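You operate a simulated robot arm through the tools that you are given. There is no shell and no other tool. Be economical: measure what you need, move in short steps, check, and stop when the job is done.

You are at the controls of a simulated two-armed robot. One attempt, no reset.

## Task
Splice the kraft paper: leader strip in its slot, both clamps down, press a tab on, clamps open again.
Fine: the strip lies as on its shelf, paper end toward the big reel.

Only the result counts: the job must be done as asked and must still hold three seconds after the hand-in. Knocking over, shifting, dropping, spilling or breaking anything else fails it.

## Robot
Two 7-joint arms with two-finger grippers on one trunk, on a base that drives. Base frame: it is fixed to the floor where the robot stands at the start and does not move with it; the origin is under the middle of the robot, x ahead of it, y to its left, z up. Lengths are in m, angles in rad, forces in N, time in s.
The left shoulder is at the start at [0.06, 0.123, 1.02], the right one opposite. With the tool pointing down near the work surface each hand reaches from about 0.36 to 0.8 m from the robot's upright axis, wherever it stands, measured 20 degrees to its own side. Places, roughly: black brake dial [0.4, 0.6, 1.1]; black collar lever [0.4, 0.5, 1.1]; blue shift dial [0.5, 0.4, 1.2]; dancer arm [0.7, -0.1, 0.6]; edge guide [0.5, -0.1, 1]; green clamp lever [0.6, -0.3, 1]; leader slot [0.6, -0.1, 1]; red lock lever [0.5, 0.6, 1.2]; tab press lever [0.6, -0.2, 1]; yellow clamp lever [0.6, 0, 1]. Payload 1.47 kg a hand.
Tool frame (each hand has its own): the origin (TCP) lies between the finger pads and is the grasp point; the fingertips stand 0.016 m ahead of it; z points along the fingers, y is the line along which they close. The gripper opens to 0.087 m. The gripper's body begins 0.055 m behind the TCP.
Orientation is that of the tool frame in the base frame, as [roll, pitch, yaw] about the fixed x, y, z axes, in that order (R = Rz(yaw) Ry(pitch) Rx(roll)). With the fingers straight down and closing along the base's y, the tool's x points along the base's -x, its y along +y and its z along -z.

## Interface
- The arms move only by the tool apply_moves. It takes "left_moves", "right_moves" or both (then of equal length, played together; a hand with none holds still); each is a list of rows, each a list of 7 numbers: the shift along the base's x, y, z in m, then the turn, a rotation vector about the base's x, y, z in rad, then the opening, from 0 (shut) to 1 (fully open). In form: [[dx, dy, dz, ax, ay, az, claw], ...]. A call has 1 to 10 rows; each row shifts and turns the commanded pose from where the row before left it. Each row takes 0.2 s and may step no farther than 0.05 m and 0.15 rad from the row before; otherwise, or with a gripper value out of range, the whole call is refused. Where a pose cannot be reached the arm comes as near as it can. A force on the tool above 80 N (or 10 N above the force at the start of the call, whichever is more), or a blocked arm, ends the call early, and 0.2 s more pass. The fingers move at their own pace (about 0.153 m/s each) and stop on an object; they squeeze with about 28 N. The grip force told is the motor's: it shows also when the fingers shut on nothing. Time passes only in rows, and 0.2 s behind the last, so rows that do not move let the fingers close. The reply holds the time, the measured pose of the TCP, the force on the tool along the base axes, the opening and the grip force, in the units named above and with some noise, with the torque about the TCP (base axes, N m) and any sound that the robot's microphone picked up.
- Cameras (640 x 400 px; columns grow to the right, rows downward): "scene" is now at [0.0891, 0.0106, 1.5788]; the picture's right is [0.13, -0.99, 0.00], its down [-0.71, -0.09, -0.70] and it looks along [0.69, 0.09, -0.72] (base axes); focal length 222 px, centre (320, 200). "left" rides on the left gripper at [0.073, -0.012, -0.09] in its tool frame; the picture's right is [0.16, 0.99, 0.00], its down [-0.72, 0.12, -0.68] and it looks along [-0.67, 0.11, 0.73] (tool axes); focal length 247 px, centre (320, 200). "right" rides on the right gripper at [0.073, 0.012, -0.09] in its tool frame; the picture's right is [-0.16, 0.99, 0.00], its down [-0.72, -0.12, -0.68] and it looks along [-0.67, -0.11, 0.73] (tool axes); focal length 247 px, centre (320, 200). There is no depth. A picture from a camera that has moved, and an enlarged one, comes with that camera's place and axes in the base frame and with its lens.
- grab_frame(camera): a new picture of that camera. The clock stands still meanwhile.
- raise_lower(by): slides the trunk up (or, below 0, down) by that many m; the arms and the scene camera ride with it, the base frame stays. It gives what a move gives, with no picture.
- steer(legs): drives the robot by 1 to 6 legs, each [ahead, left, turn to the left] in m, m and rad, along the robot's own axes; the way and the turn of a leg run together, so that a leg with both is an arc; at most 1.5 m and 3.142 rad a leg. The arms and the cameras ride along, it lands a little off, and it stops where it bumps. It gives what a move gives.
- pan_tilt(pan, tilt): turns the head with the scene camera to pan (to the left, within 2.094 rad either way) and tilt (down, from -0.506 to 1.204), counted from straight ahead of the robot. It gives what a move gives.
- zoom(camera, box): a new picture of the part [left, top, right, bottom] of that camera's present view, enlarged. The clock stands still meanwhile.
- sign_off(): hands the job in; it is judged then, once.

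Go step by step. Nothing tells you exact positions but the pictures and the camera data: compare them with the known pose of the tool, close in by small moves and look again before you grip or let go. The budget is 120 turns and 92 pictures, counting those below and the enlarged ones. Unless the task says otherwise, let go and move clear before handing in, and close with one line.

The tools are called after "Call:" by a JSON object that holds its "name" and its "arguments". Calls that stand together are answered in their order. apply_moves: Moves the arms, as the interface text tells. Its arguments: {"type":"object","properties":{"left_moves":{"type":"array"},"right_moves":{"type":"array"}},"required":[]} The other tools are called the same way: raise_lower (by) slides the trunk up or down; steer (legs) drives the base; pan_tilt (pan, tilt) turns the head that bears the scene camera; grab_frame (camera) takes a picture; zoom (camera, box) takes an enlarged picture of a part of a camera's view; sign_off () hands the job in.

At the start:

```text
t: 0.0
left_eef_pos: [0.4526, 0.1047, 1.2964]
left_tcp_rot: [-3.141, -0.001, 3.141]
left_force: [-0.1, 0.0, -0.4]
left_torque: [0.01, -0.02, 0.02]
left_width: 0.0868
left_gripper_force: 0.1
right_eef_pos: [0.3754, -0.2746, 1.3048]
right_tcp_rot: [3.141, 0.001, 3.141]
right_force: [0.7, 0.5, 0.2]
right_torque: [0.0, 0.02, 0.0]
right_width: 0.0872
right_gripper_force: 0.1
trunk travel left (down, up): [-0.175, 0.055]
robot x, y, heading: [0.0016, 0.0013, 0.0]
head pan, tilt: [0.127, 0.798]
```

scene: 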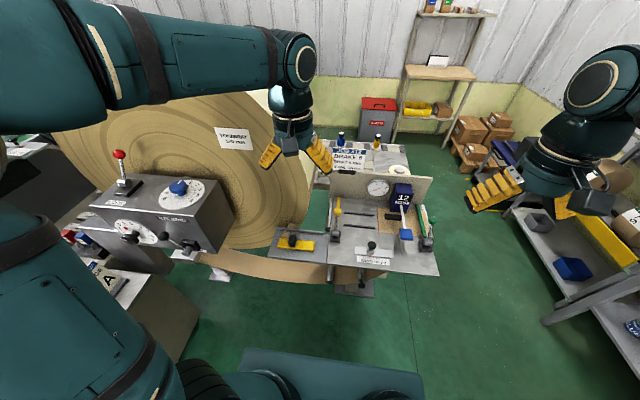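
right: 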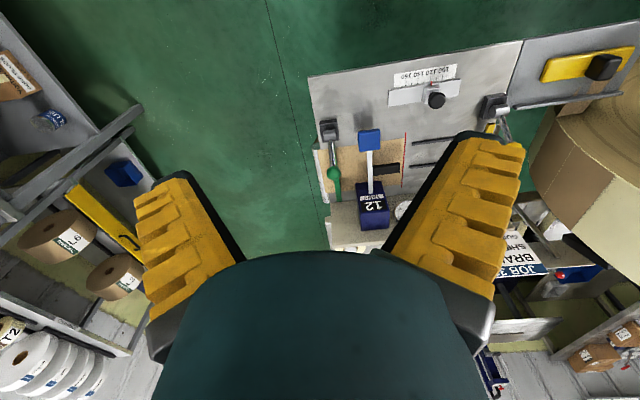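
left: 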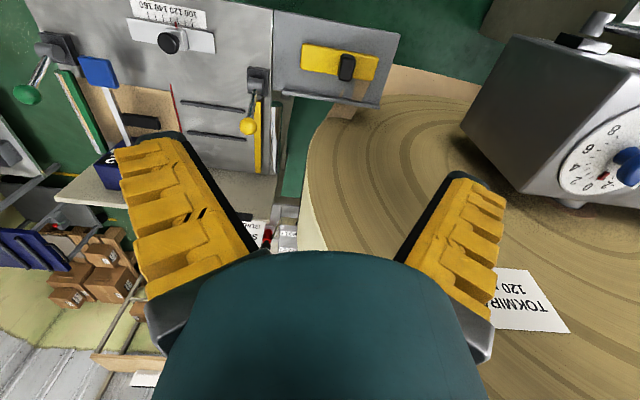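

I see the splice table ahead with the yellow and green clamp levers, the blue tab press and a side tray. I'll look closer to find the leader strip and its shelf.

Call:
{"name": "zoom", "arguments": {"camera": "scene", "box": [250, 130, 450, 300]}}

Call:
{"name": "zoom", "arguments": {"camera": "left", "box": [0, 0, 420, 260]}}

Call:
{"name": "zoom", "arguments": {"camera": "right", "box": [290, 20, 640, 280]}}

```text
2.35 times, centred on (350, 215) of scene
camera zoom: at [0.0891, 0.0106, 1.5788], right [0.13, -0.99, 0.0], down [-0.71, -0.09, -0.7], along [0.69, 0.09, -0.72], focal length 521 px, centre (249, 165)
```

zoom: 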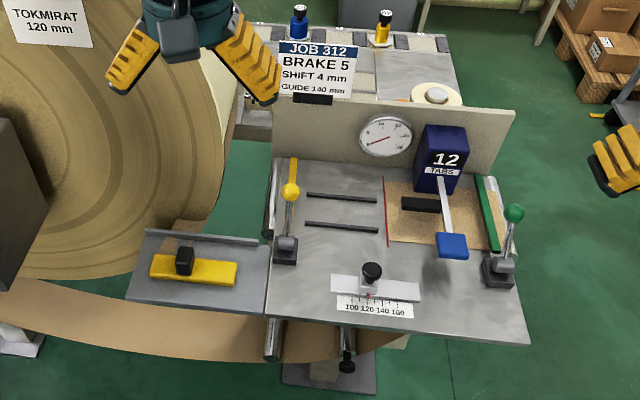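

```text
1.52 times, centred on (210, 130) of left
camera zoom: at [0.3802, 0.0926, 1.3864], right [-0.16, 0.99, 0.0], down [0.72, 0.12, 0.68], along [0.67, 0.11, -0.73], focal length 376 px, centre (488, 307)
```

zoom: 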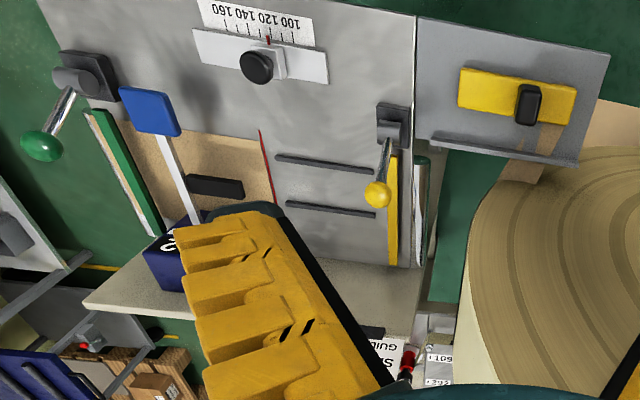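

```text
1.54 times, centred on (465, 150) of right
camera zoom: at [0.3024, -0.262, 1.3947], right [0.16, 0.99, 0.0], down [0.72, -0.12, 0.68], along [0.67, -0.11, -0.73], focal length 380 px, centre (97, 277)
```

zoom: 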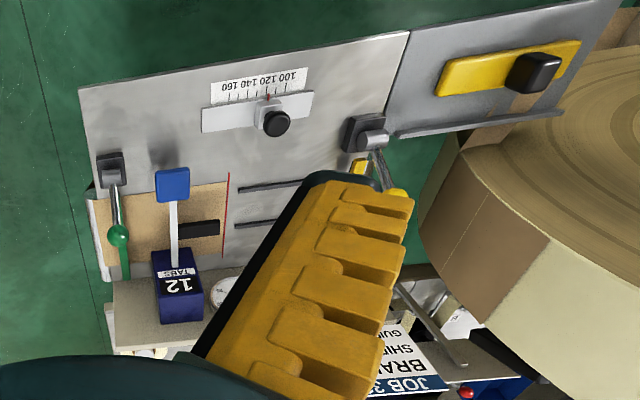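

The yellow strip with its black knob sits on the left shelf, at about (0.48, 0.14, 0.94). The slot is between the two dark rails at about (0.62, -0.07). I'll lower the left hand for a closer look.

Call:
{"name": "apply_moves", "arguments": {"left_moves": [[-0.02, 0.01, -0.05, 0, 0, 0, 1], [-0.02, 0.01, -0.05, 0, 0, 0, 1], [0, 0.01, -0.03, 0, 0, 0, 1]]}}

Call:
{"name": "grab_frame", "arguments": {"camera": "left"}}

Call:
{"name": "zoom", "arguments": {"camera": "scene", "box": [320, 160, 450, 290]}}

```text
refused: row 1 steps farther than a row can; nothing moved
```

```text
85 pictures are left
camera left: at [0.3802, 0.0926, 1.3864], right [-0.16, 0.99, 0.0], down [0.72, 0.12, 0.68], along [0.67, 0.11, -0.73], focal length 247 px, centre (320, 200)
```

left: 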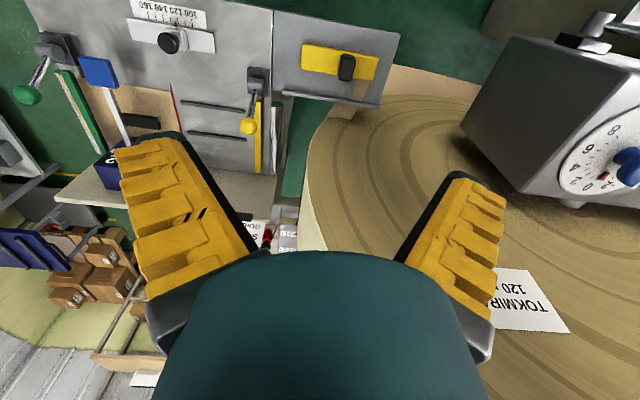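

```text
3.08 times, centred on (385, 225) of scene
camera zoom: at [0.0891, 0.0106, 1.5788], right [0.13, -0.99, 0.0], down [-0.71, -0.09, -0.7], along [0.69, 0.09, -0.72], focal length 682 px, centre (120, 123)
```

zoom: 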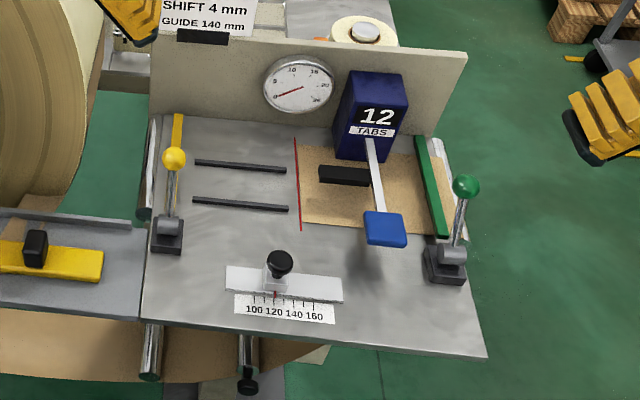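

The step was too long, so I'll send shorter rows for the same approach.

Call:
{"name": "apply_moves", "arguments": {"left_moves": [[-0.02, 0.005, -0.04, 0, 0, 0, 1], [-0.02, 0.005, -0.04, 0, 0, 0, 1], [-0.01, 0.01, -0.04, 0, 0, 0, 1], [0, 0.01, -0.03, 0, 0, 0, 1]]}}

Call:
{"name": "grab_frame", "arguments": {"camera": "left"}}

Call:
{"name": "zoom", "arguments": {"camera": "scene", "box": [250, 190, 350, 290]}}

```text
t: 1.0
left_eef_pos: [0.4032, 0.1358, 1.1464]
left_tcp_rot: [-3.141, 0.0, 3.14]
left_force: [0.1, 0.5, -0.1]
left_torque: [-0.03, 0.01, -0.04]
left_width: 0.087
left_gripper_force: 0.1
right_eef_pos: [0.3754, -0.275, 1.3052]
right_tcp_rot: [3.141, 0.0, 3.14]
right_force: [-0.6, 0.1, 0.8]
right_torque: [0.02, 0.01, 0.0]
right_width: 0.0869
right_gripper_force: 0.1
trunk travel left (down, up): [-0.175, 0.055]
robot x, y, heading: [0.0021, 0.0, -0.002]
head pan, tilt: [0.127, 0.798]
```

```text
83 pictures are left
camera left: at [0.3303, 0.1235, 1.2363], right [-0.16, 0.99, 0.0], down [0.72, 0.12, 0.68], along [0.67, 0.11, -0.73], focal length 247 px, centre (320, 200)
```

left: 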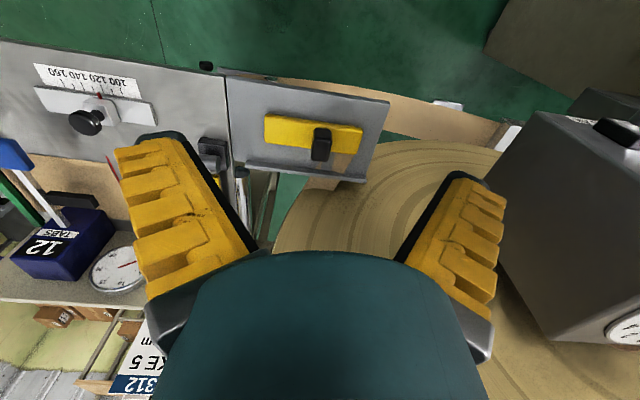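

```text
4.00 times, centred on (300, 240) of scene
camera zoom: at [0.0897, 0.0108, 1.5788], right [0.13, -0.99, 0.0], down [-0.71, -0.09, -0.7], along [0.69, 0.09, -0.72], focal length 886 px, centre (400, 40)
```

zoom: 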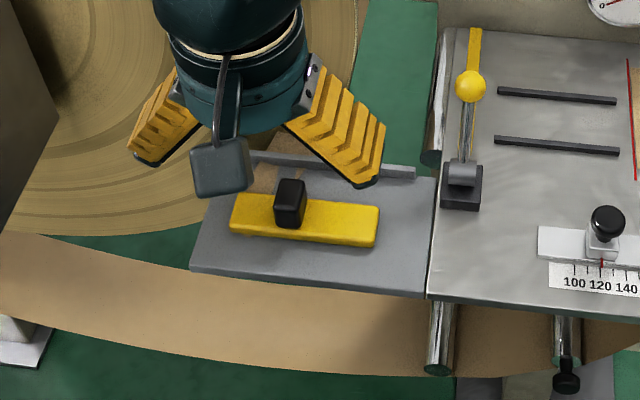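

The knob is off-centre, near the reel-side end of the strip. I'll enlarge the view to see the paper tail.

Call:
{"name": "zoom", "arguments": {"camera": "left", "box": [220, 70, 400, 200]}}

```text
3.08 times, centred on (310, 135) of left
camera zoom: at [0.3303, 0.1235, 1.2363], right [-0.16, 0.99, 0.0], down [0.72, 0.12, 0.68], along [0.67, 0.11, -0.73], focal length 760 px, centre (351, 400)
```

zoom: 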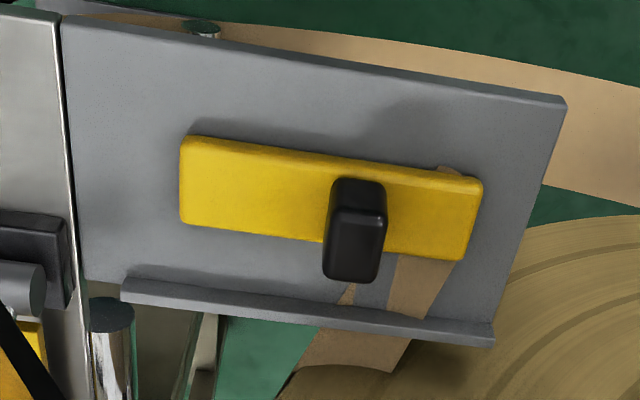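

The strip is about 0.12 × 0.04 m and parallel to y. I put its knob at about (0.485, 0.151), top near z 0.98. Next I'll bring the left hand above the knob.

Call:
{"name": "apply_moves", "arguments": {"left_moves": [[0.028, 0.005, -0.02, 0, 0, 0, 0.8], [0.028, 0.005, -0.02, 0, 0, 0, 0.8], [0.026, 0.005, -0.02, 0, 0, 0, 0.8], [0, 0, -0.036, 0, 0, 0, 0.7]]}}

Call:
{"name": "grab_frame", "arguments": {"camera": "left"}}

Call:
{"name": "zoom", "arguments": {"camera": "scene", "box": [250, 190, 350, 290]}}

```text
t: 2.0
left_eef_pos: [0.486, 0.1495, 1.051]
left_tcp_rot: [3.141, -0.003, -3.142]
left_force: [-0.6, 0.7, 0.4]
left_torque: [-0.02, -0.01, 0.0]
left_width: 0.0654
left_gripper_force: 3.0
right_eef_pos: [0.3753, -0.2746, 1.3057]
right_tcp_rot: [3.14, 0.001, 3.139]
right_force: [-0.8, -0.8, -0.2]
right_torque: [-0.02, 0.01, 0.01]
right_width: 0.0869
right_gripper_force: 0.0
trunk travel left (down, up): [-0.175, 0.055]
robot x, y, heading: [0.0029, -0.0024, -0.001]
head pan, tilt: [0.127, 0.798]
```

```text
80 pictures are left
camera left: at [0.4131, 0.1371, 1.1393], right [-0.16, 0.99, 0.0], down [0.72, 0.12, 0.68], along [0.67, 0.11, -0.73], focal length 247 px, centre (320, 200)
```

left: 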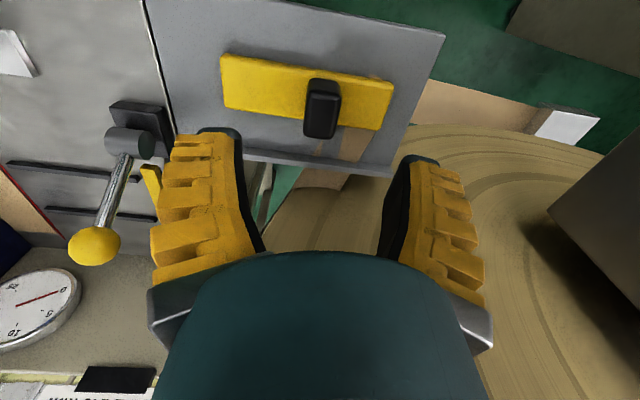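

```text
4.00 times, centred on (300, 240) of scene
camera zoom: at [0.0895, 0.0104, 1.5788], right [0.13, -0.99, 0.0], down [-0.71, -0.09, -0.7], along [0.69, 0.09, -0.72], focal length 886 px, centre (400, 40)
```

zoom: 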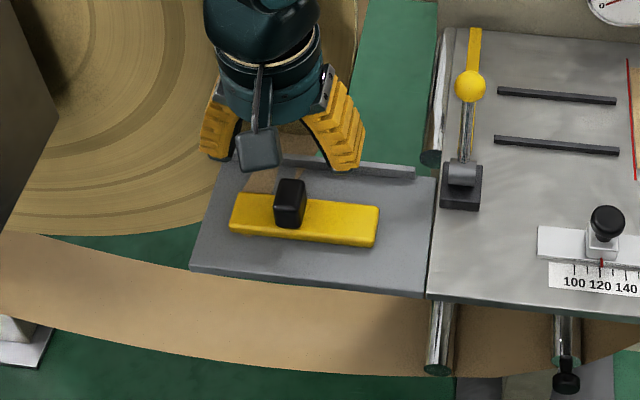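

The hand lines up with the knob in both axes. I'll go down to TCP z of about 0.976 and check before closing.

Call:
{"name": "apply_moves", "arguments": {"left_moves": [[0, 0, -0.03, 0, 0, 0, 0.7], [0, 0, -0.03, 0, 0, 0, 0.7], [0, 0, -0.015, 0, 0, 0, 0.7]]}}

Call:
{"name": "grab_frame", "arguments": {"camera": "left"}}

Call:
{"name": "zoom", "arguments": {"camera": "scene", "box": [250, 190, 350, 290]}}

```text
t: 2.8
left_eef_pos: [0.485, 0.1502, 0.9774]
left_tcp_rot: [3.141, -0.001, -3.141]
left_force: [-0.8, -0.5, 1.2]
left_torque: [0.02, -0.01, 0.02]
left_width: 0.0654
left_gripper_force: 3.2
right_eef_pos: [0.3751, -0.2744, 1.3039]
right_tcp_rot: [3.141, 0.001, 3.139]
right_force: [0.6, 0.5, 0.2]
right_torque: [-0.01, -0.02, -0.05]
right_width: 0.0867
right_gripper_force: 0.1
trunk travel left (down, up): [-0.175, 0.055]
robot x, y, heading: [-0.002, -0.0004, 0.004]
head pan, tilt: [0.127, 0.798]
```

```text
78 pictures are left
camera left: at [0.4123, 0.1385, 1.0657], right [-0.16, 0.99, 0.0], down [0.72, 0.12, 0.68], along [0.67, 0.11, -0.73], focal length 247 px, centre (320, 200)
```

left: 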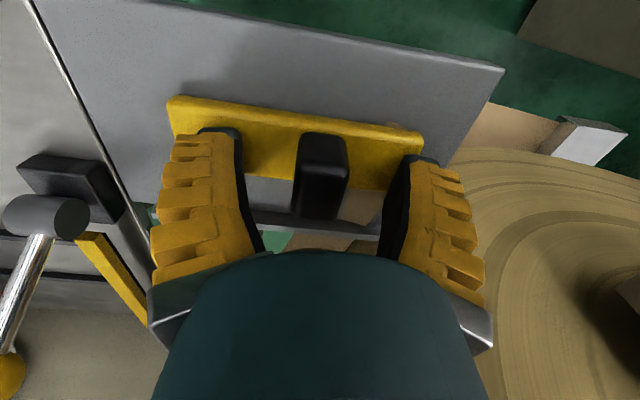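

```text
4.00 times, centred on (300, 240) of scene
camera zoom: at [0.0894, 0.0105, 1.5788], right [0.13, -0.99, 0.0], down [-0.71, -0.09, -0.7], along [0.69, 0.09, -0.72], focal length 886 px, centre (400, 40)
```

zoom: 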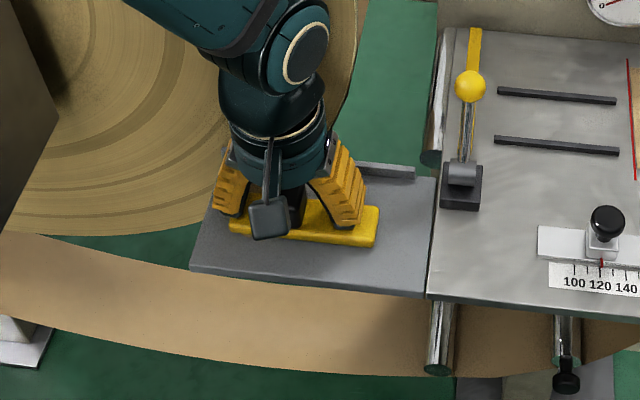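

The fingers straddle the knob, so I'll close on it.

Call:
{"name": "apply_moves", "arguments": {"left_moves": [[0, 0, 0, 0, 0, 0, 0.2], [0, 0, 0, 0, 0, 0, 0.1], [0, 0, 0, 0, 0, 0, 0.1]]}}

```text
t: 3.6
left_eef_pos: [0.4853, 0.1484, 0.978]
left_tcp_rot: [3.141, 0.002, 3.141]
left_force: [0.0, -5.0, 15.3]
left_torque: [-0.07, 0.01, 0.01]
left_width: 0.019
left_gripper_force: 27.8
right_eef_pos: [0.3748, -0.2756, 1.3054]
right_tcp_rot: [-3.141, 0.002, 3.141]
right_force: [0.4, 0.2, 1.0]
right_torque: [0.03, 0.0, 0.03]
right_width: 0.087
right_gripper_force: 0.0
trunk travel left (down, up): [-0.175, 0.055]
robot x, y, heading: [-0.0008, -0.0012, -0.001]
head pan, tilt: [0.127, 0.798]
```

The knob is gripped at 0.019 m. I'll lift slowly and check.

Call:
{"name": "apply_moves", "arguments": {"left_moves": [[0, 0, 0.015, 0, 0, 0, 0.1], [0, 0, 0.03, 0, 0, 0, 0.1], [0, 0, 0.04, 0, 0, 0, 0.1], [0, 0, 0.04, 0, 0, 0, 0.1]]}}

Call:
{"name": "grab_frame", "arguments": {"camera": "left"}}

Call:
{"name": "zoom", "arguments": {"camera": "scene", "box": [250, 150, 410, 290]}}

```text
t: 4.6
left_eef_pos: [0.4833, 0.1513, 1.1017]
left_tcp_rot: [3.141, 0.0, -3.141]
left_force: [-0.2, 0.8, -0.5]
left_torque: [0.08, 0.02, -0.02]
left_width: 0.0112
left_gripper_force: 28.7
right_eef_pos: [0.3751, -0.2747, 1.3045]
right_tcp_rot: [3.141, 0.001, 3.139]
right_force: [0.0, -0.6, 0.5]
right_torque: [0.0, -0.01, 0.02]
right_width: 0.0867
right_gripper_force: 0.1
trunk travel left (down, up): [-0.175, 0.055]
robot x, y, heading: [0.0009, -0.0009, 0.002]
head pan, tilt: [0.127, 0.798]
```

```text
76 pictures are left
camera left: at [0.4099, 0.1393, 1.1911], right [-0.16, 0.99, 0.0], down [0.72, 0.12, 0.68], along [0.67, 0.11, -0.73], focal length 247 px, centre (320, 200)
```

left: 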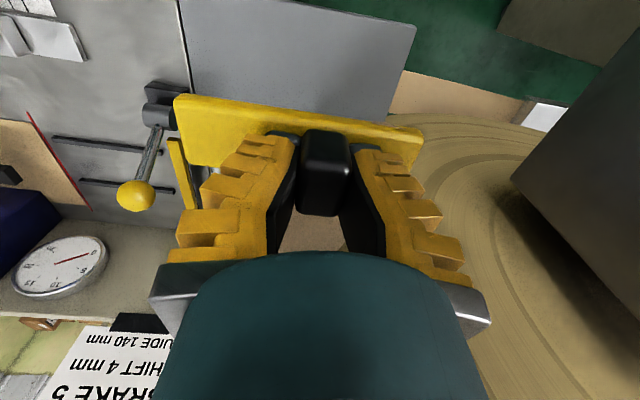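

```text
2.86 times, centred on (330, 220) of scene
camera zoom: at [0.0882, 0.0107, 1.5789], right [0.13, -0.99, 0.0], down [-0.71, -0.09, -0.7], along [0.69, 0.09, -0.71], focal length 633 px, centre (291, 143)
```

zoom: 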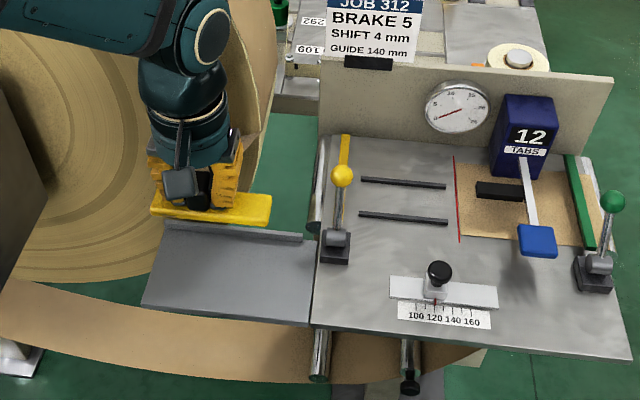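

The strip is held level and clear. I'll carry it at about z 1.13 over the yellow lever to above the slot.

Call:
{"name": "apply_moves", "arguments": {"left_moves": [[0, 0, 0.03, 0, 0, 0, 0.1], [0.022, -0.034, 0, 0, 0, 0, 0.1], [0.022, -0.034, 0, 0, 0, 0, 0.1], [0.022, -0.034, 0, 0, 0, 0, 0.1], [0.022, -0.034, 0, 0, 0, 0, 0.1], [0.022, -0.034, 0, 0, 0, 0, 0.1], [0.022, -0.036, 0, 0, 0, 0, 0.1], [0, 0, 0, 0, 0, 0, 0.1]]}}

Call:
{"name": "grab_frame", "arguments": {"camera": "left"}}

Call:
{"name": "zoom", "arguments": {"camera": "scene", "box": [290, 150, 450, 290]}}

```text
t: 6.4
left_eef_pos: [0.6158, -0.0571, 1.132]
left_tcp_rot: [-3.141, -0.002, -3.141]
left_force: [0.6, 0.0, -0.5]
left_torque: [-0.02, 0.0, 0.08]
left_width: 0.0117
left_gripper_force: 27.9
right_eef_pos: [0.375, -0.2747, 1.3043]
right_tcp_rot: [-3.14, 0.0, 3.139]
right_force: [0.6, -0.7, 0.1]
right_torque: [0.0, 0.01, -0.02]
right_width: 0.0871
right_gripper_force: 0.0
trunk travel left (down, up): [-0.175, 0.055]
robot x, y, heading: [0.0057, -0.0026, 0.001]
head pan, tilt: [0.127, 0.798]
```

```text
74 pictures are left
camera left: at [0.5429, -0.0689, 1.2211], right [-0.16, 0.99, 0.0], down [0.72, 0.12, 0.68], along [0.67, 0.11, -0.73], focal length 247 px, centre (320, 200)
```

left: 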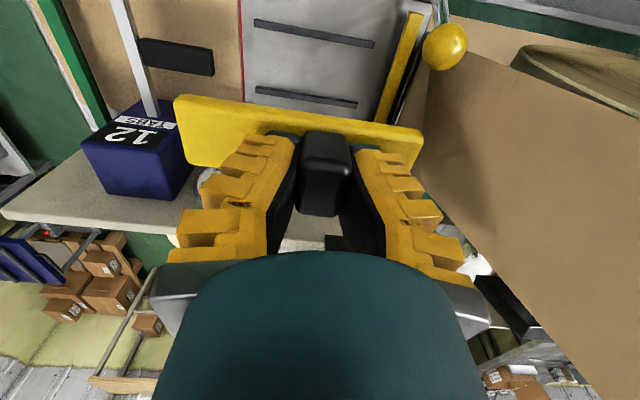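

```text
2.86 times, centred on (370, 220) of scene
camera zoom: at [0.0894, 0.0111, 1.5788], right [0.13, -0.99, 0.0], down [-0.71, -0.09, -0.7], along [0.69, 0.09, -0.72], focal length 633 px, centre (177, 143)
```

zoom: 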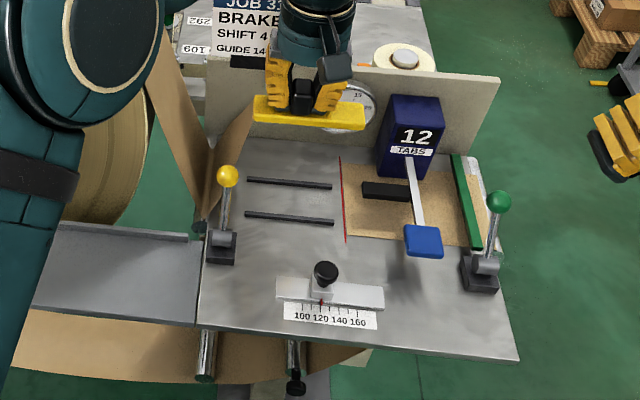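

The strip's y matches the slot; x needs about +4 mm. I'll descend partway and check alignment.

Call:
{"name": "apply_moves", "arguments": {"left_moves": [[0.004, 0, -0.03, 0, 0, 0, 0.1], [0, 0, -0.03, 0, 0, 0, 0.1], [0, 0, -0.03, 0, 0, 0, 0.1], [0, 0, -0.017, 0, 0, 0, 0.1], [0, 0, 0, 0, 0, 0, 0.1]]}}

Call:
{"name": "grab_frame", "arguments": {"camera": "left"}}

Call:
{"name": "zoom", "arguments": {"camera": "scene", "box": [310, 160, 430, 260]}}

```text
t: 7.6
left_eef_pos: [0.6197, -0.0578, 1.0244]
left_tcp_rot: [-3.141, -0.001, 3.141]
left_force: [0.2, 0.1, -0.5]
left_torque: [-0.01, -0.01, 0.02]
left_width: 0.0117
left_gripper_force: 28.2
right_eef_pos: [0.3746, -0.2748, 1.3038]
right_tcp_rot: [-3.141, 0.002, 3.14]
right_force: [-0.5, 0.7, 0.4]
right_torque: [-0.03, 0.03, -0.01]
right_width: 0.0869
right_gripper_force: 0.0
trunk travel left (down, up): [-0.175, 0.055]
robot x, y, heading: [0.0032, 0.0012, 0.002]
head pan, tilt: [0.127, 0.798]
```

```text
72 pictures are left
camera left: at [0.5469, -0.0699, 1.1133], right [-0.16, 0.99, 0.0], down [0.72, 0.12, 0.68], along [0.67, 0.11, -0.73], focal length 247 px, centre (320, 200)
```

left: 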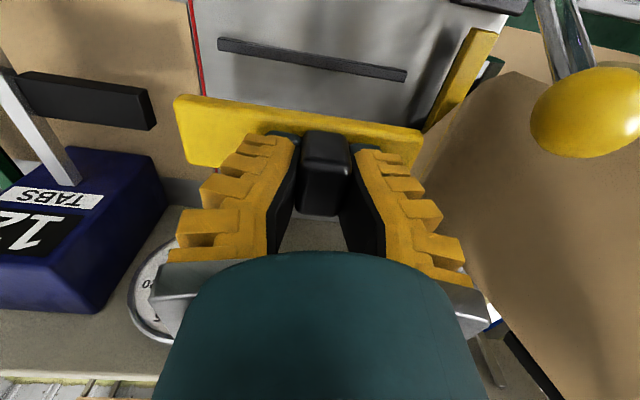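

```text
4.00 times, centred on (370, 210) of scene
camera zoom: at [0.0891, 0.0106, 1.5789], right [0.13, -0.99, 0.0], down [-0.71, -0.09, -0.7], along [0.69, 0.09, -0.72], focal length 886 px, centre (120, 160)
```

zoom: 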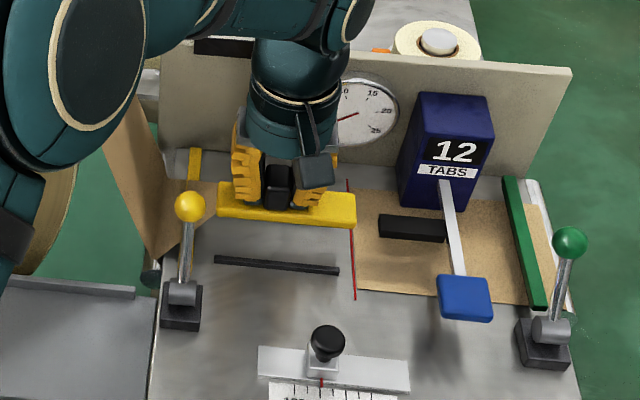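

The alignment looks good between the rails. I'll lower gently until contact.

Call:
{"name": "apply_moves", "arguments": {"left_moves": [[0.001, 0.001, -0.02, 0, 0, 0, 0.1], [0, 0, -0.015, 0, 0, 0, 0.1], [0, 0, -0.006, 0, 0, 0, 0.1], [0, 0, -0.003, 0, 0, 0, 0.1], [0, 0, 0, 0, 0, 0, 0.1]]}}

Call:
{"name": "zoom", "arguments": {"camera": "scene", "box": [310, 160, 430, 260]}}

Call:
{"name": "grab_frame", "arguments": {"camera": "left"}}

```text
t: 8.8
left_eef_pos: [0.6237, -0.057, 0.9809]
left_tcp_rot: [3.14, 0.001, -3.141]
left_force: [-0.3, -0.3, -1.3]
left_torque: [-0.01, -0.01, 0.02]
left_width: 0.0117
left_gripper_force: 27.9
right_eef_pos: [0.3743, -0.2746, 1.3043]
right_tcp_rot: [3.141, 0.003, 3.138]
right_force: [-0.4, -0.7, 0.1]
right_torque: [0.02, -0.01, -0.04]
right_width: 0.087
right_gripper_force: 0.0
trunk travel left (down, up): [-0.175, 0.055]
robot x, y, heading: [-0.0043, -0.0009, -0.0]
head pan, tilt: [0.127, 0.798]
```

```text
4.00 times, centred on (370, 210) of scene
camera zoom: at [0.0892, 0.0106, 1.5788], right [0.13, -0.99, 0.0], down [-0.71, -0.09, -0.7], along [0.69, 0.09, -0.72], focal length 886 px, centre (120, 160)
```

zoom: 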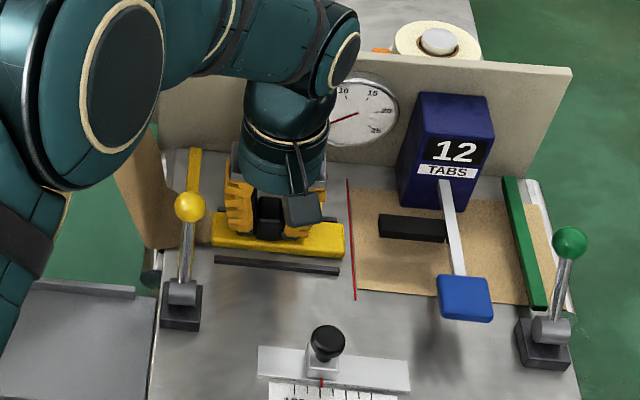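

```text
69 pictures are left
camera left: at [0.5488, -0.068, 1.0697], right [-0.16, 0.99, 0.0], down [0.72, 0.12, 0.68], along [0.67, 0.11, -0.73], focal length 247 px, centre (320, 200)
```

left: 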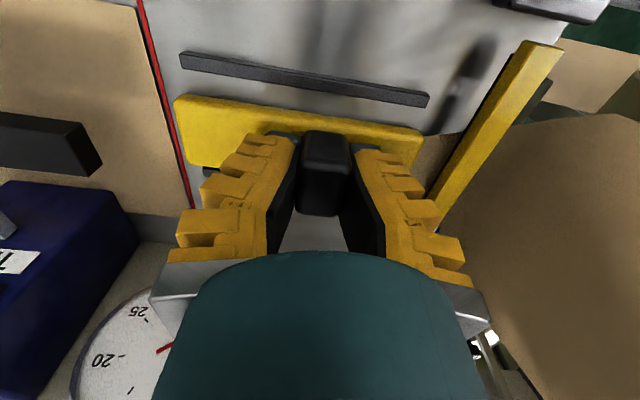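

The strip sits centered between the rails and hasn't touched yet. I'll lower it the last few millimeters.

Call:
{"name": "apply_moves", "arguments": {"left_moves": [[-0.002, 0, -0.003, 0, 0, 0, 0.1], [0, 0, -0.002, 0, 0, 0, 0.1], [0, 0, 0, 0, 0, 0, 0.1]]}}

```text
t: 9.6
left_eef_pos: [0.6202, -0.0564, 0.9769]
left_tcp_rot: [-3.14, 0.005, 3.14]
left_force: [5.0, 0.5, 18.5]
left_torque: [0.06, 0.1, 0.0]
left_width: 0.0189
left_gripper_force: 28.1
right_eef_pos: [0.3736, -0.2752, 1.3052]
right_tcp_rot: [3.141, 0.002, 3.14]
right_force: [-0.8, -0.7, -0.4]
right_torque: [0.01, -0.02, 0.05]
right_width: 0.0871
right_gripper_force: 0.0
trunk travel left (down, up): [-0.175, 0.055]
robot x, y, heading: [-0.0001, -0.0017, 0.0]
head pan, tilt: [0.127, 0.798]
```

The strip is down at the same height as on the shelf. I'll release and rise straight up.

Call:
{"name": "apply_moves", "arguments": {"left_moves": [[0, 0, 0.001, 0, 0, 0, 0.5], [0, 0, 0, 0, 0, 0, 0.5], [0, 0, 0.02, 0, 0, 0, 0.5], [0, 0, 0.04, 0, 0, 0, 0.5], [0, 0, 0.04, 0, 0, 0, 0.5], [0, 0, 0.04, 0, 0, 0, 0.5]]}}

Call:
{"name": "grab_frame", "arguments": {"camera": "left"}}

Call:
{"name": "zoom", "arguments": {"camera": "scene", "box": [310, 160, 430, 260]}}

```text
t: 11.0
left_eef_pos: [0.6179, -0.0578, 1.1161]
left_tcp_rot: [3.141, 0.001, -3.141]
left_force: [-0.1, 0.2, 0.1]
left_torque: [0.01, -0.06, 0.01]
left_width: 0.0488
left_gripper_force: 4.3
right_eef_pos: [0.3748, -0.2752, 1.3052]
right_tcp_rot: [-3.141, 0.002, 3.141]
right_force: [-0.3, -0.1, 0.2]
right_torque: [-0.02, -0.02, 0.0]
right_width: 0.087
right_gripper_force: 0.0
trunk travel left (down, up): [-0.175, 0.055]
robot x, y, heading: [-0.0017, 0.0014, -0.005]
head pan, tilt: [0.127, 0.798]
```

```text
68 pictures are left
camera left: at [0.5458, -0.0687, 1.2052], right [-0.16, 0.99, 0.0], down [0.72, 0.12, 0.68], along [0.67, 0.11, -0.73], focal length 247 px, centre (320, 200)
```

left: 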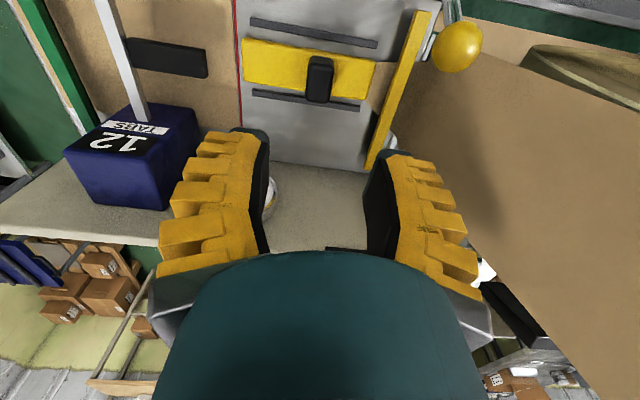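

```text
4.00 times, centred on (370, 210) of scene
camera zoom: at [0.0882, 0.0108, 1.5789], right [0.13, -0.99, 0.0], down [-0.71, -0.09, -0.7], along [0.69, 0.09, -0.71], focal length 886 px, centre (120, 160)
```

zoom: 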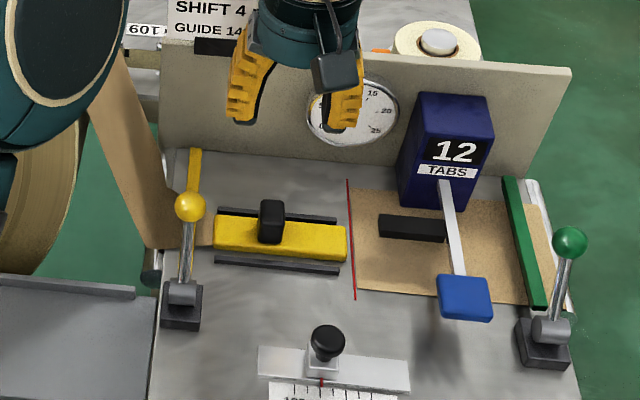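

The strip is in its slot with the paper passing under the yellow bar. Now I'll draw the left hand back and look closely at the yellow lever to learn how it turns.

Call:
{"name": "apply_moves", "arguments": {"left_moves": [[-0.04, 0.01, 0.02, 0, 0, 0, 0], [-0.045, 0.015, 0.01, 0, 0, 0, 0], [-0.045, 0.02, 0, 0, 0, 0, 0], [-0.04, 0.02, 0, 0, 0, 0, 0], [0, 0, -0.04, 0, 0, 0, 0]]}}

Call:
{"name": "zoom", "arguments": {"camera": "left", "box": [180, 0, 500, 200]}}

Call:
{"name": "zoom", "arguments": {"camera": "scene", "box": [310, 170, 390, 250]}}

```text
t: 12.2
left_eef_pos: [0.4526, 0.0081, 1.1055]
left_tcp_rot: [3.14, -0.002, 3.141]
left_force: [0.8, -0.2, -0.5]
left_torque: [-0.01, 0.01, -0.01]
left_width: 0.0
left_gripper_force: 27.9
right_eef_pos: [0.3775, -0.2758, 1.3046]
right_tcp_rot: [3.141, 0.001, 3.139]
right_force: [1.0, -0.5, 0.3]
right_torque: [0.07, 0.0, 0.01]
right_width: 0.087
right_gripper_force: 0.1
trunk travel left (down, up): [-0.175, 0.055]
robot x, y, heading: [-0.0003, -0.0012, 0.004]
head pan, tilt: [0.127, 0.798]
```

```text
2.00 times, centred on (340, 100) of left
camera zoom: at [0.3792, -0.0038, 1.194], right [-0.16, 0.99, 0.0], down [0.73, 0.11, 0.68], along [0.67, 0.11, -0.73], focal length 494 px, centre (280, 400)
```

zoom: 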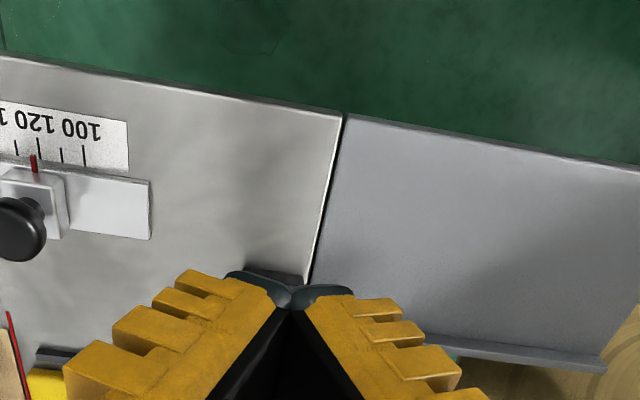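

```text
5.00 times, centred on (350, 210) of scene
camera zoom: at [0.0916, 0.0095, 1.5786], right [0.13, -0.99, 0.0], down [-0.71, -0.09, -0.7], along [0.69, 0.09, -0.72], focal length 1107 px, centre (170, 150)
```

zoom: 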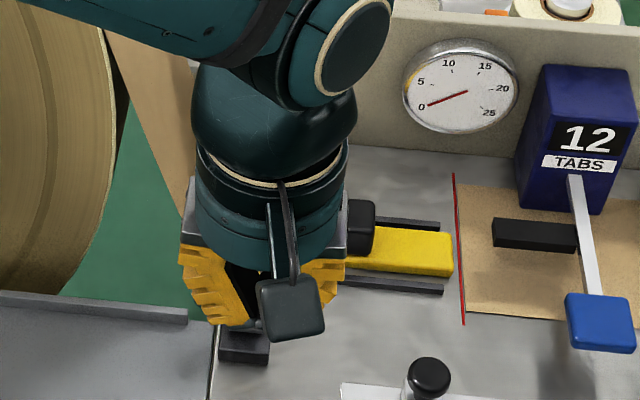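

The hand hides the lever from here, so I'll shift left to see it.

Call:
{"name": "apply_moves", "arguments": {"left_moves": [[0, 0.045, 0, 0, 0, 0, 0], [0, 0.045, 0, 0, 0, 0, 0], [0.03, 0.03, -0.01, 0, 0, 0, 0], [0, 0, -0.03, 0, 0, 0, 0]]}}

Call:
{"name": "zoom", "arguments": {"camera": "left", "box": [0, 60, 280, 320]}}

Call:
{"name": "zoom", "arguments": {"camera": "scene", "box": [310, 170, 390, 250]}}

```text
t: 13.2
left_eef_pos: [0.4794, 0.128, 1.0661]
left_tcp_rot: [-3.141, 0.0, -3.14]
left_force: [-0.1, 0.0, 0.0]
left_torque: [-0.03, 0.03, 0.02]
left_width: 0.0
left_gripper_force: 28.2
right_eef_pos: [0.375, -0.2747, 1.3049]
right_tcp_rot: [-3.14, 0.001, 3.141]
right_force: [-0.4, -0.2, -0.5]
right_torque: [0.02, 0.0, 0.0]
right_width: 0.0873
right_gripper_force: 0.0
trunk travel left (down, up): [-0.175, 0.055]
robot x, y, heading: [-0.0004, 0.0046, -0.006]
head pan, tilt: [0.127, 0.798]
```

```text
1.54 times, centred on (140, 190) of left
camera zoom: at [0.4071, 0.1167, 1.1556], right [-0.16, 0.99, 0.0], down [0.72, 0.12, 0.68], along [0.67, 0.11, -0.73], focal length 380 px, centre (597, 215)
```

zoom: 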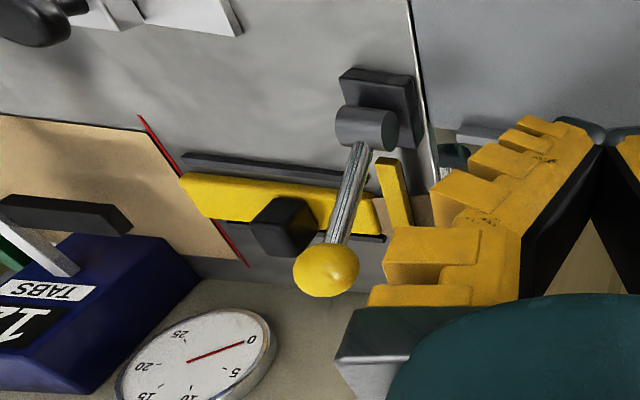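

```text
5.00 times, centred on (350, 210) of scene
camera zoom: at [0.089, 0.01, 1.5788], right [0.13, -0.99, 0.0], down [-0.71, -0.09, -0.7], along [0.69, 0.09, -0.72], focal length 1107 px, centre (170, 150)
```

zoom: 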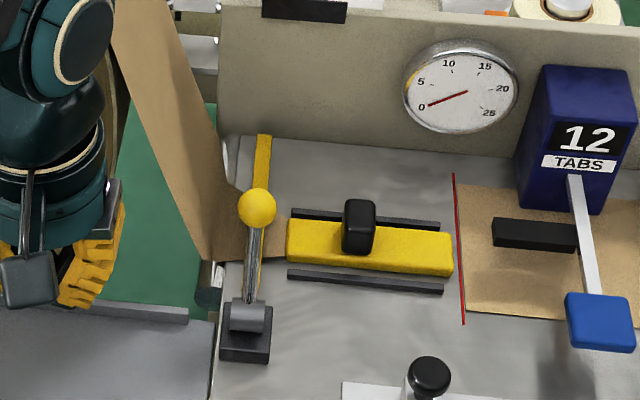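

Triangulating puts the ball at about (0.560, 0.015, 1.044), with its pivot axis along y at about (0.523, 0.014, 0.975). I'll take the ball between the open fingers from above and feel which way the lever gives.

Call:
{"name": "apply_moves", "arguments": {"left_moves": [[0, 0, 0.04, 0, 0, 0, 0.6], [0.02, -0.03, 0.015, 0, 0, 0, 0.6], [0.02, -0.03, 0, 0, 0, 0, 0.6], [0.02, -0.03, 0, 0, 0, 0, 0.6], [0.02, -0.022, 0, 0, 0, 0, 0.6], [0, 0, 0, 0, 0, 0, 0.6]]}}

Call:
{"name": "grab_frame", "arguments": {"camera": "left"}}

Call:
{"name": "zoom", "arguments": {"camera": "scene", "box": [310, 170, 390, 250]}}

```text
t: 14.6
left_eef_pos: [0.5593, 0.0161, 1.1223]
left_tcp_rot: [-3.141, 0.0, 3.141]
left_force: [-0.9, -0.4, -0.6]
left_torque: [-0.01, -0.06, -0.01]
left_width: 0.0574
left_gripper_force: 4.1
right_eef_pos: [0.3737, -0.274, 1.3053]
right_tcp_rot: [-3.14, 0.002, 3.139]
right_force: [-0.6, 0.3, -0.5]
right_torque: [-0.04, -0.02, 0.0]
right_width: 0.0867
right_gripper_force: 0.1
trunk travel left (down, up): [-0.175, 0.055]
robot x, y, heading: [-0.0005, 0.0, 0.0]
head pan, tilt: [0.127, 0.798]
```

```text
62 pictures are left
camera left: at [0.4868, 0.0045, 1.2117], right [-0.16, 0.99, 0.0], down [0.72, 0.12, 0.68], along [0.67, 0.11, -0.73], focal length 247 px, centre (320, 200)
```

left: 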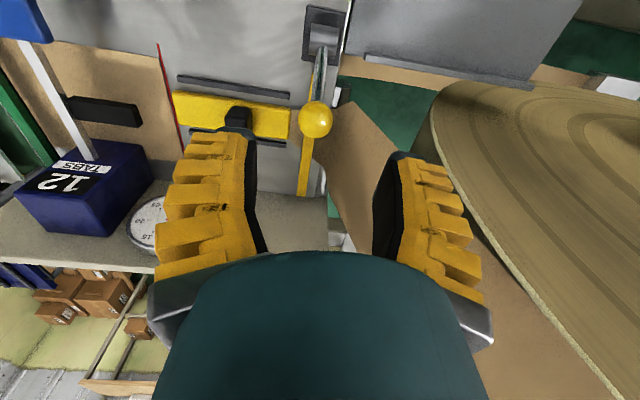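

```text
5.00 times, centred on (350, 210) of scene
camera zoom: at [0.0884, 0.0111, 1.5789], right [0.13, -0.99, 0.0], down [-0.71, -0.09, -0.7], along [0.69, 0.09, -0.71], focal length 1107 px, centre (170, 150)
```

zoom: 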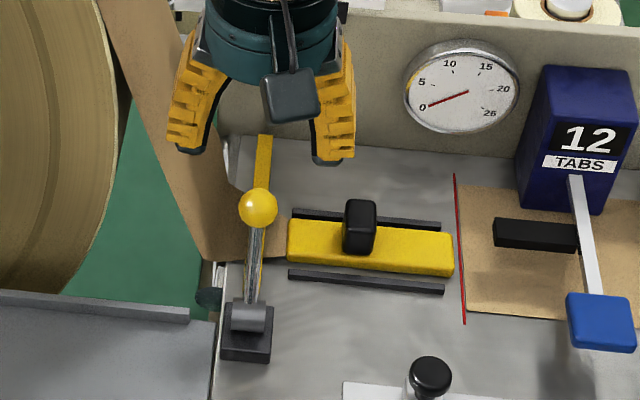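

The ball is right under the hand. I'll go down and close on it.

Call:
{"name": "apply_moves", "arguments": {"left_moves": [[0.002, -0.002, -0.04, 0, 0, 0, 0.6], [0, 0, -0.036, 0, 0, 0, 0.6], [0, 0, 0, 0, 0, 0, 0.2], [0, 0, 0, 0, 0, 0, 0.1], [0, 0, 0, 0, 0, 0, 0.1]]}}

Call:
{"name": "zoom", "arguments": {"camera": "scene", "box": [310, 170, 390, 250]}}

```text
t: 15.8
left_eef_pos: [0.563, 0.0131, 1.0467]
left_tcp_rot: [-3.141, 0.002, -3.142]
left_force: [3.7, 0.4, 0.9]
left_torque: [-0.02, -0.44, 0.03]
left_width: 0.0196
left_gripper_force: 29.8
right_eef_pos: [0.3752, -0.2751, 1.3039]
right_tcp_rot: [-3.141, 0.003, 3.141]
right_force: [0.5, -1.0, 0.7]
right_torque: [-0.03, 0.0, -0.02]
right_width: 0.0873
right_gripper_force: 0.1
trunk travel left (down, up): [-0.175, 0.055]
robot x, y, heading: [-0.0006, 0.0015, -0.003]
head pan, tilt: [0.127, 0.798]
```

```text
5.00 times, centred on (350, 210) of scene
camera zoom: at [0.0896, 0.0107, 1.5788], right [0.13, -0.99, 0.0], down [-0.71, -0.09, -0.7], along [0.69, 0.09, -0.72], focal length 1107 px, centre (170, 150)
```

zoom: 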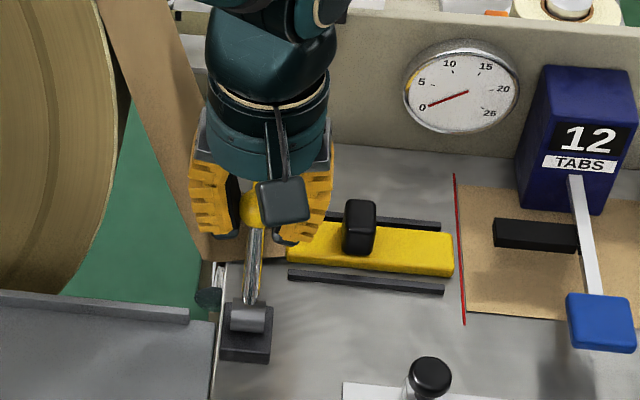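

The ball is gripped. I'll try a small step backward along its arc and read the force.

Call:
{"name": "apply_moves", "arguments": {"left_moves": [[-0.005, 0, 0.002, 0, 0, 0, 0.1], [-0.005, 0, 0.002, 0, 0, 0, 0.1]]}}

```text
t: 16.4
left_eef_pos: [0.551, 0.014, 1.0483]
left_tcp_rot: [3.14, 0.0, -3.141]
left_force: [1.5, -1.4, -2.8]
left_torque: [-0.03, -0.17, 0.01]
left_width: 0.0182
left_gripper_force: 29.8
right_eef_pos: [0.375, -0.2752, 1.3039]
right_tcp_rot: [3.14, 0.002, 3.141]
right_force: [-1.3, -0.3, -1.2]
right_torque: [-0.01, 0.0, -0.01]
right_width: 0.0872
right_gripper_force: 0.1
trunk travel left (down, up): [-0.175, 0.055]
robot x, y, heading: [0.0002, -0.0013, 0.006]
head pan, tilt: [0.127, 0.798]
```

The lever seems to move back easily. A look will confirm that.

Call:
{"name": "zoom", "arguments": {"camera": "scene", "box": [310, 170, 390, 250]}}

Call:
{"name": "zoom", "arguments": {"camera": "left", "box": [220, 0, 420, 250]}}

```text
5.00 times, centred on (350, 210) of scene
camera zoom: at [0.089, 0.0104, 1.5788], right [0.13, -0.99, 0.0], down [-0.71, -0.09, -0.7], along [0.69, 0.09, -0.72], focal length 1107 px, centre (170, 150)
```

zoom: 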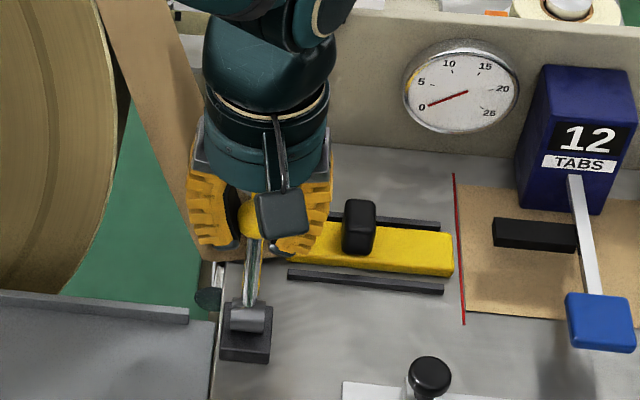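

```text
1.60 times, centred on (320, 125) of left
camera zoom: at [0.4781, 0.0022, 1.1385], right [-0.16, 0.99, 0.0], down [0.73, 0.12, 0.68], along [0.67, 0.11, -0.73], focal length 395 px, centre (320, 320)
```

zoom: 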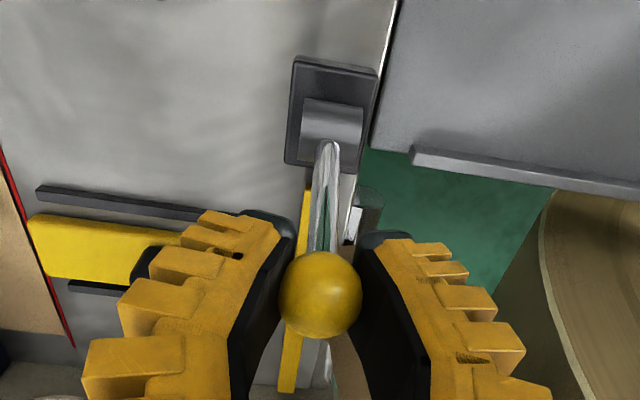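

The lever follows. I'll keep going back along its arc and watch the force and sound.

Call:
{"name": "apply_moves", "arguments": {"left_moves": [[-0.0145, 0, 0.004, 0, 0, 0, 0.1], [-0.0135, 0, 0.001, 0, 0, 0, 0.1], [-0.0135, 0, -0.001, 0, 0, 0, 0.1], [-0.013, 0, -0.0035, 0, 0, 0, 0.1]]}}

Call:
{"name": "zoom", "arguments": {"camera": "left", "box": [120, 0, 520, 250]}}

Call:
{"name": "zoom", "arguments": {"camera": "scene", "box": [310, 170, 390, 250]}}

```text
t: 17.4
left_eef_pos: [0.501, 0.014, 1.0476]
left_tcp_rot: [-3.141, -0.002, 3.141]
left_force: [13.4, -6.9, -14.4]
left_torque: [0.05, -0.71, 0.0]
left_width: 0.017
left_gripper_force: 29.8
right_eef_pos: [0.3781, -0.2756, 1.3036]
right_tcp_rot: [-3.14, 0.001, 3.141]
right_force: [0.4, 0.8, -0.4]
right_torque: [0.01, 0.01, -0.04]
right_width: 0.0869
right_gripper_force: 0.1
trunk travel left (down, up): [-0.175, 0.055]
robot x, y, heading: [-0.0007, 0.0011, 0.004]
head pan, tilt: [0.127, 0.798]
```

```text
1.60 times, centred on (320, 125) of left
camera zoom: at [0.4266, 0.0021, 1.1375], right [-0.16, 0.99, 0.0], down [0.72, 0.12, 0.68], along [0.67, 0.11, -0.73], focal length 395 px, centre (320, 320)
```

zoom: 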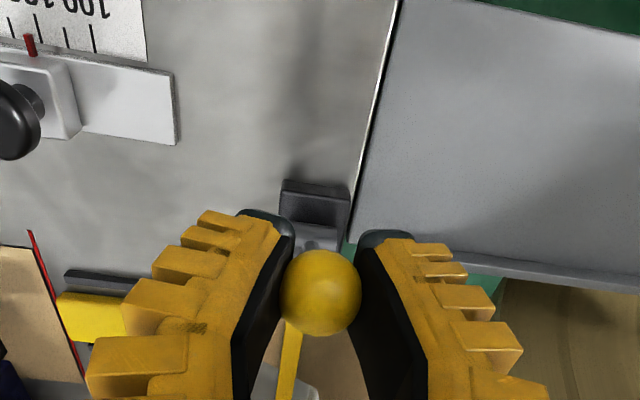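

```text
5.00 times, centred on (350, 210) of scene
camera zoom: at [0.0922, 0.0097, 1.5786], right [0.13, -0.99, 0.0], down [-0.71, -0.09, -0.7], along [0.69, 0.09, -0.72], focal length 1107 px, centre (170, 150)
```

zoom: 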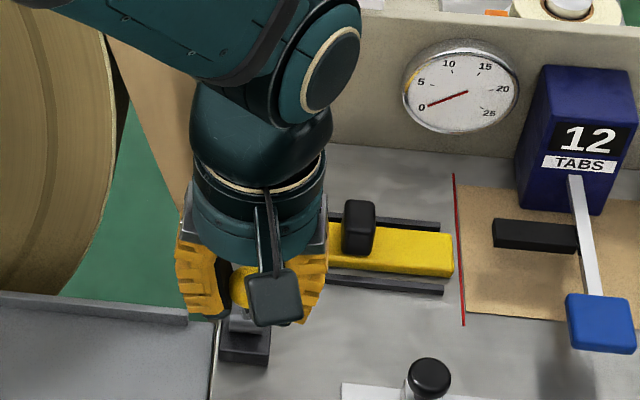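

There's some spring resistance and the hand sits slightly high on the ball. I'll continue the arc a bit lower.

Call:
{"name": "apply_moves", "arguments": {"left_moves": [[-0.01, 0, -0.009, 0, 0, 0, 0.1], [-0.011, 0, -0.008, 0, 0, 0, 0.1], [-0.01, 0, -0.01, 0, 0, 0, 0.1]]}}

Call:
{"name": "zoom", "arguments": {"camera": "left", "box": [120, 0, 520, 250]}}

```text
t: 18.2
left_eef_pos: [0.4623, 0.0169, 1.0236]
left_tcp_rot: [3.14, -0.002, -3.141]
left_force: [-0.5, -0.5, 0.3]
left_torque: [-0.01, -0.03, -0.01]
left_width: 0.016
left_gripper_force: 5.4
right_eef_pos: [0.3717, -0.2738, 1.3063]
right_tcp_rot: [-3.141, 0.005, 3.14]
right_force: [-0.8, 0.9, 0.0]
right_torque: [0.0, -0.05, 0.04]
right_width: 0.0868
right_gripper_force: 0.0
trunk travel left (down, up): [-0.175, 0.055]
robot x, y, heading: [-0.0018, -0.0003, 0.002]
head pan, tilt: [0.127, 0.798]
```

```text
1.60 times, centred on (320, 125) of left
camera zoom: at [0.389, 0.0035, 1.1135], right [-0.16, 0.99, 0.0], down [0.73, 0.11, 0.68], along [0.67, 0.11, -0.73], focal length 395 px, centre (320, 320)
```

zoom: 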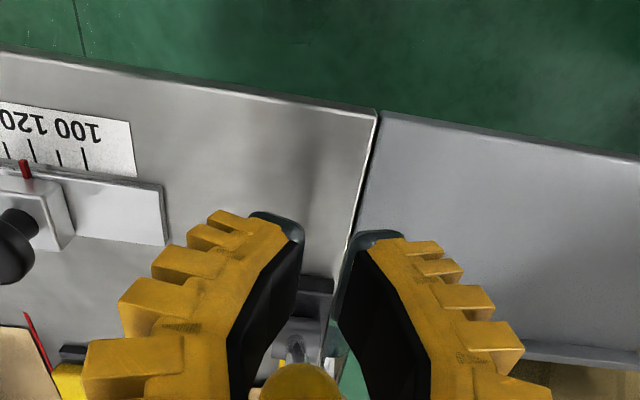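

The fingers slipped off the ball, which is now just ahead of them. I'll check the lever's position.

Call:
{"name": "apply_moves", "arguments": {"left_moves": [[-0.03, 0, 0.02, 0, 0, 0, 0.5], [-0.02, 0.04, 0.02, 0, 0, 0, 0.5], [0, 0.045, 0, 0, 0, 0, 0.5], [0.03, 0.03, 0, 0, 0, 0, 0.5]]}}

Call:
{"name": "grab_frame", "arguments": {"camera": "left"}}

Call:
{"name": "zoom", "arguments": {"camera": "scene", "box": [310, 170, 390, 250]}}

```text
t: 19.2
left_eef_pos: [0.4458, 0.1301, 1.0627]
left_tcp_rot: [3.14, -0.001, 3.141]
left_force: [0.4, 1.5, -0.2]
left_torque: [0.0, 0.03, -0.02]
left_width: 0.0493
left_gripper_force: 4.0
right_eef_pos: [0.3765, -0.275, 1.3034]
right_tcp_rot: [-3.139, -0.001, 3.14]
right_force: [-0.9, 0.4, -1.0]
right_torque: [-0.05, -0.03, 0.02]
right_width: 0.087
right_gripper_force: 0.0
trunk travel left (down, up): [-0.175, 0.055]
robot x, y, heading: [-0.0018, 0.001, -0.003]
head pan, tilt: [0.127, 0.798]
```

```text
54 pictures are left
camera left: at [0.3732, 0.1183, 1.1516], right [-0.16, 0.99, 0.0], down [0.72, 0.12, 0.68], along [0.67, 0.11, -0.73], focal length 247 px, centre (320, 200)
```

left: 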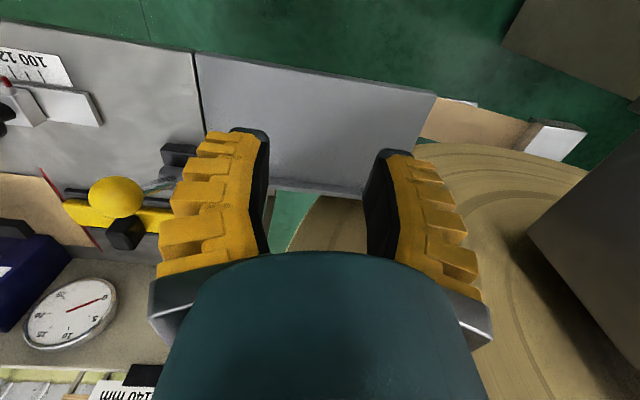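

```text
5.00 times, centred on (350, 210) of scene
camera zoom: at [0.0903, 0.0114, 1.5787], right [0.13, -0.99, 0.0], down [-0.71, -0.09, -0.7], along [0.69, 0.09, -0.72], focal length 1107 px, centre (170, 150)
```

zoom: 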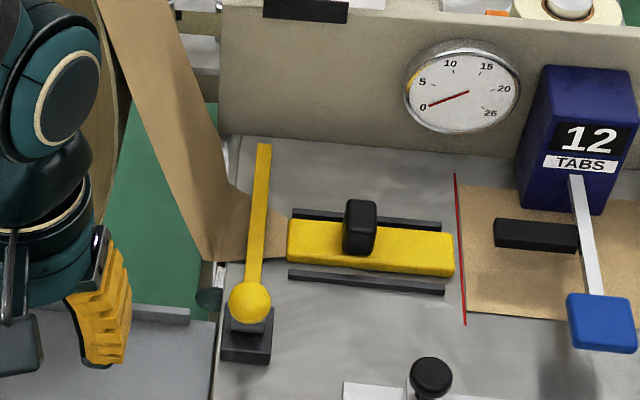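

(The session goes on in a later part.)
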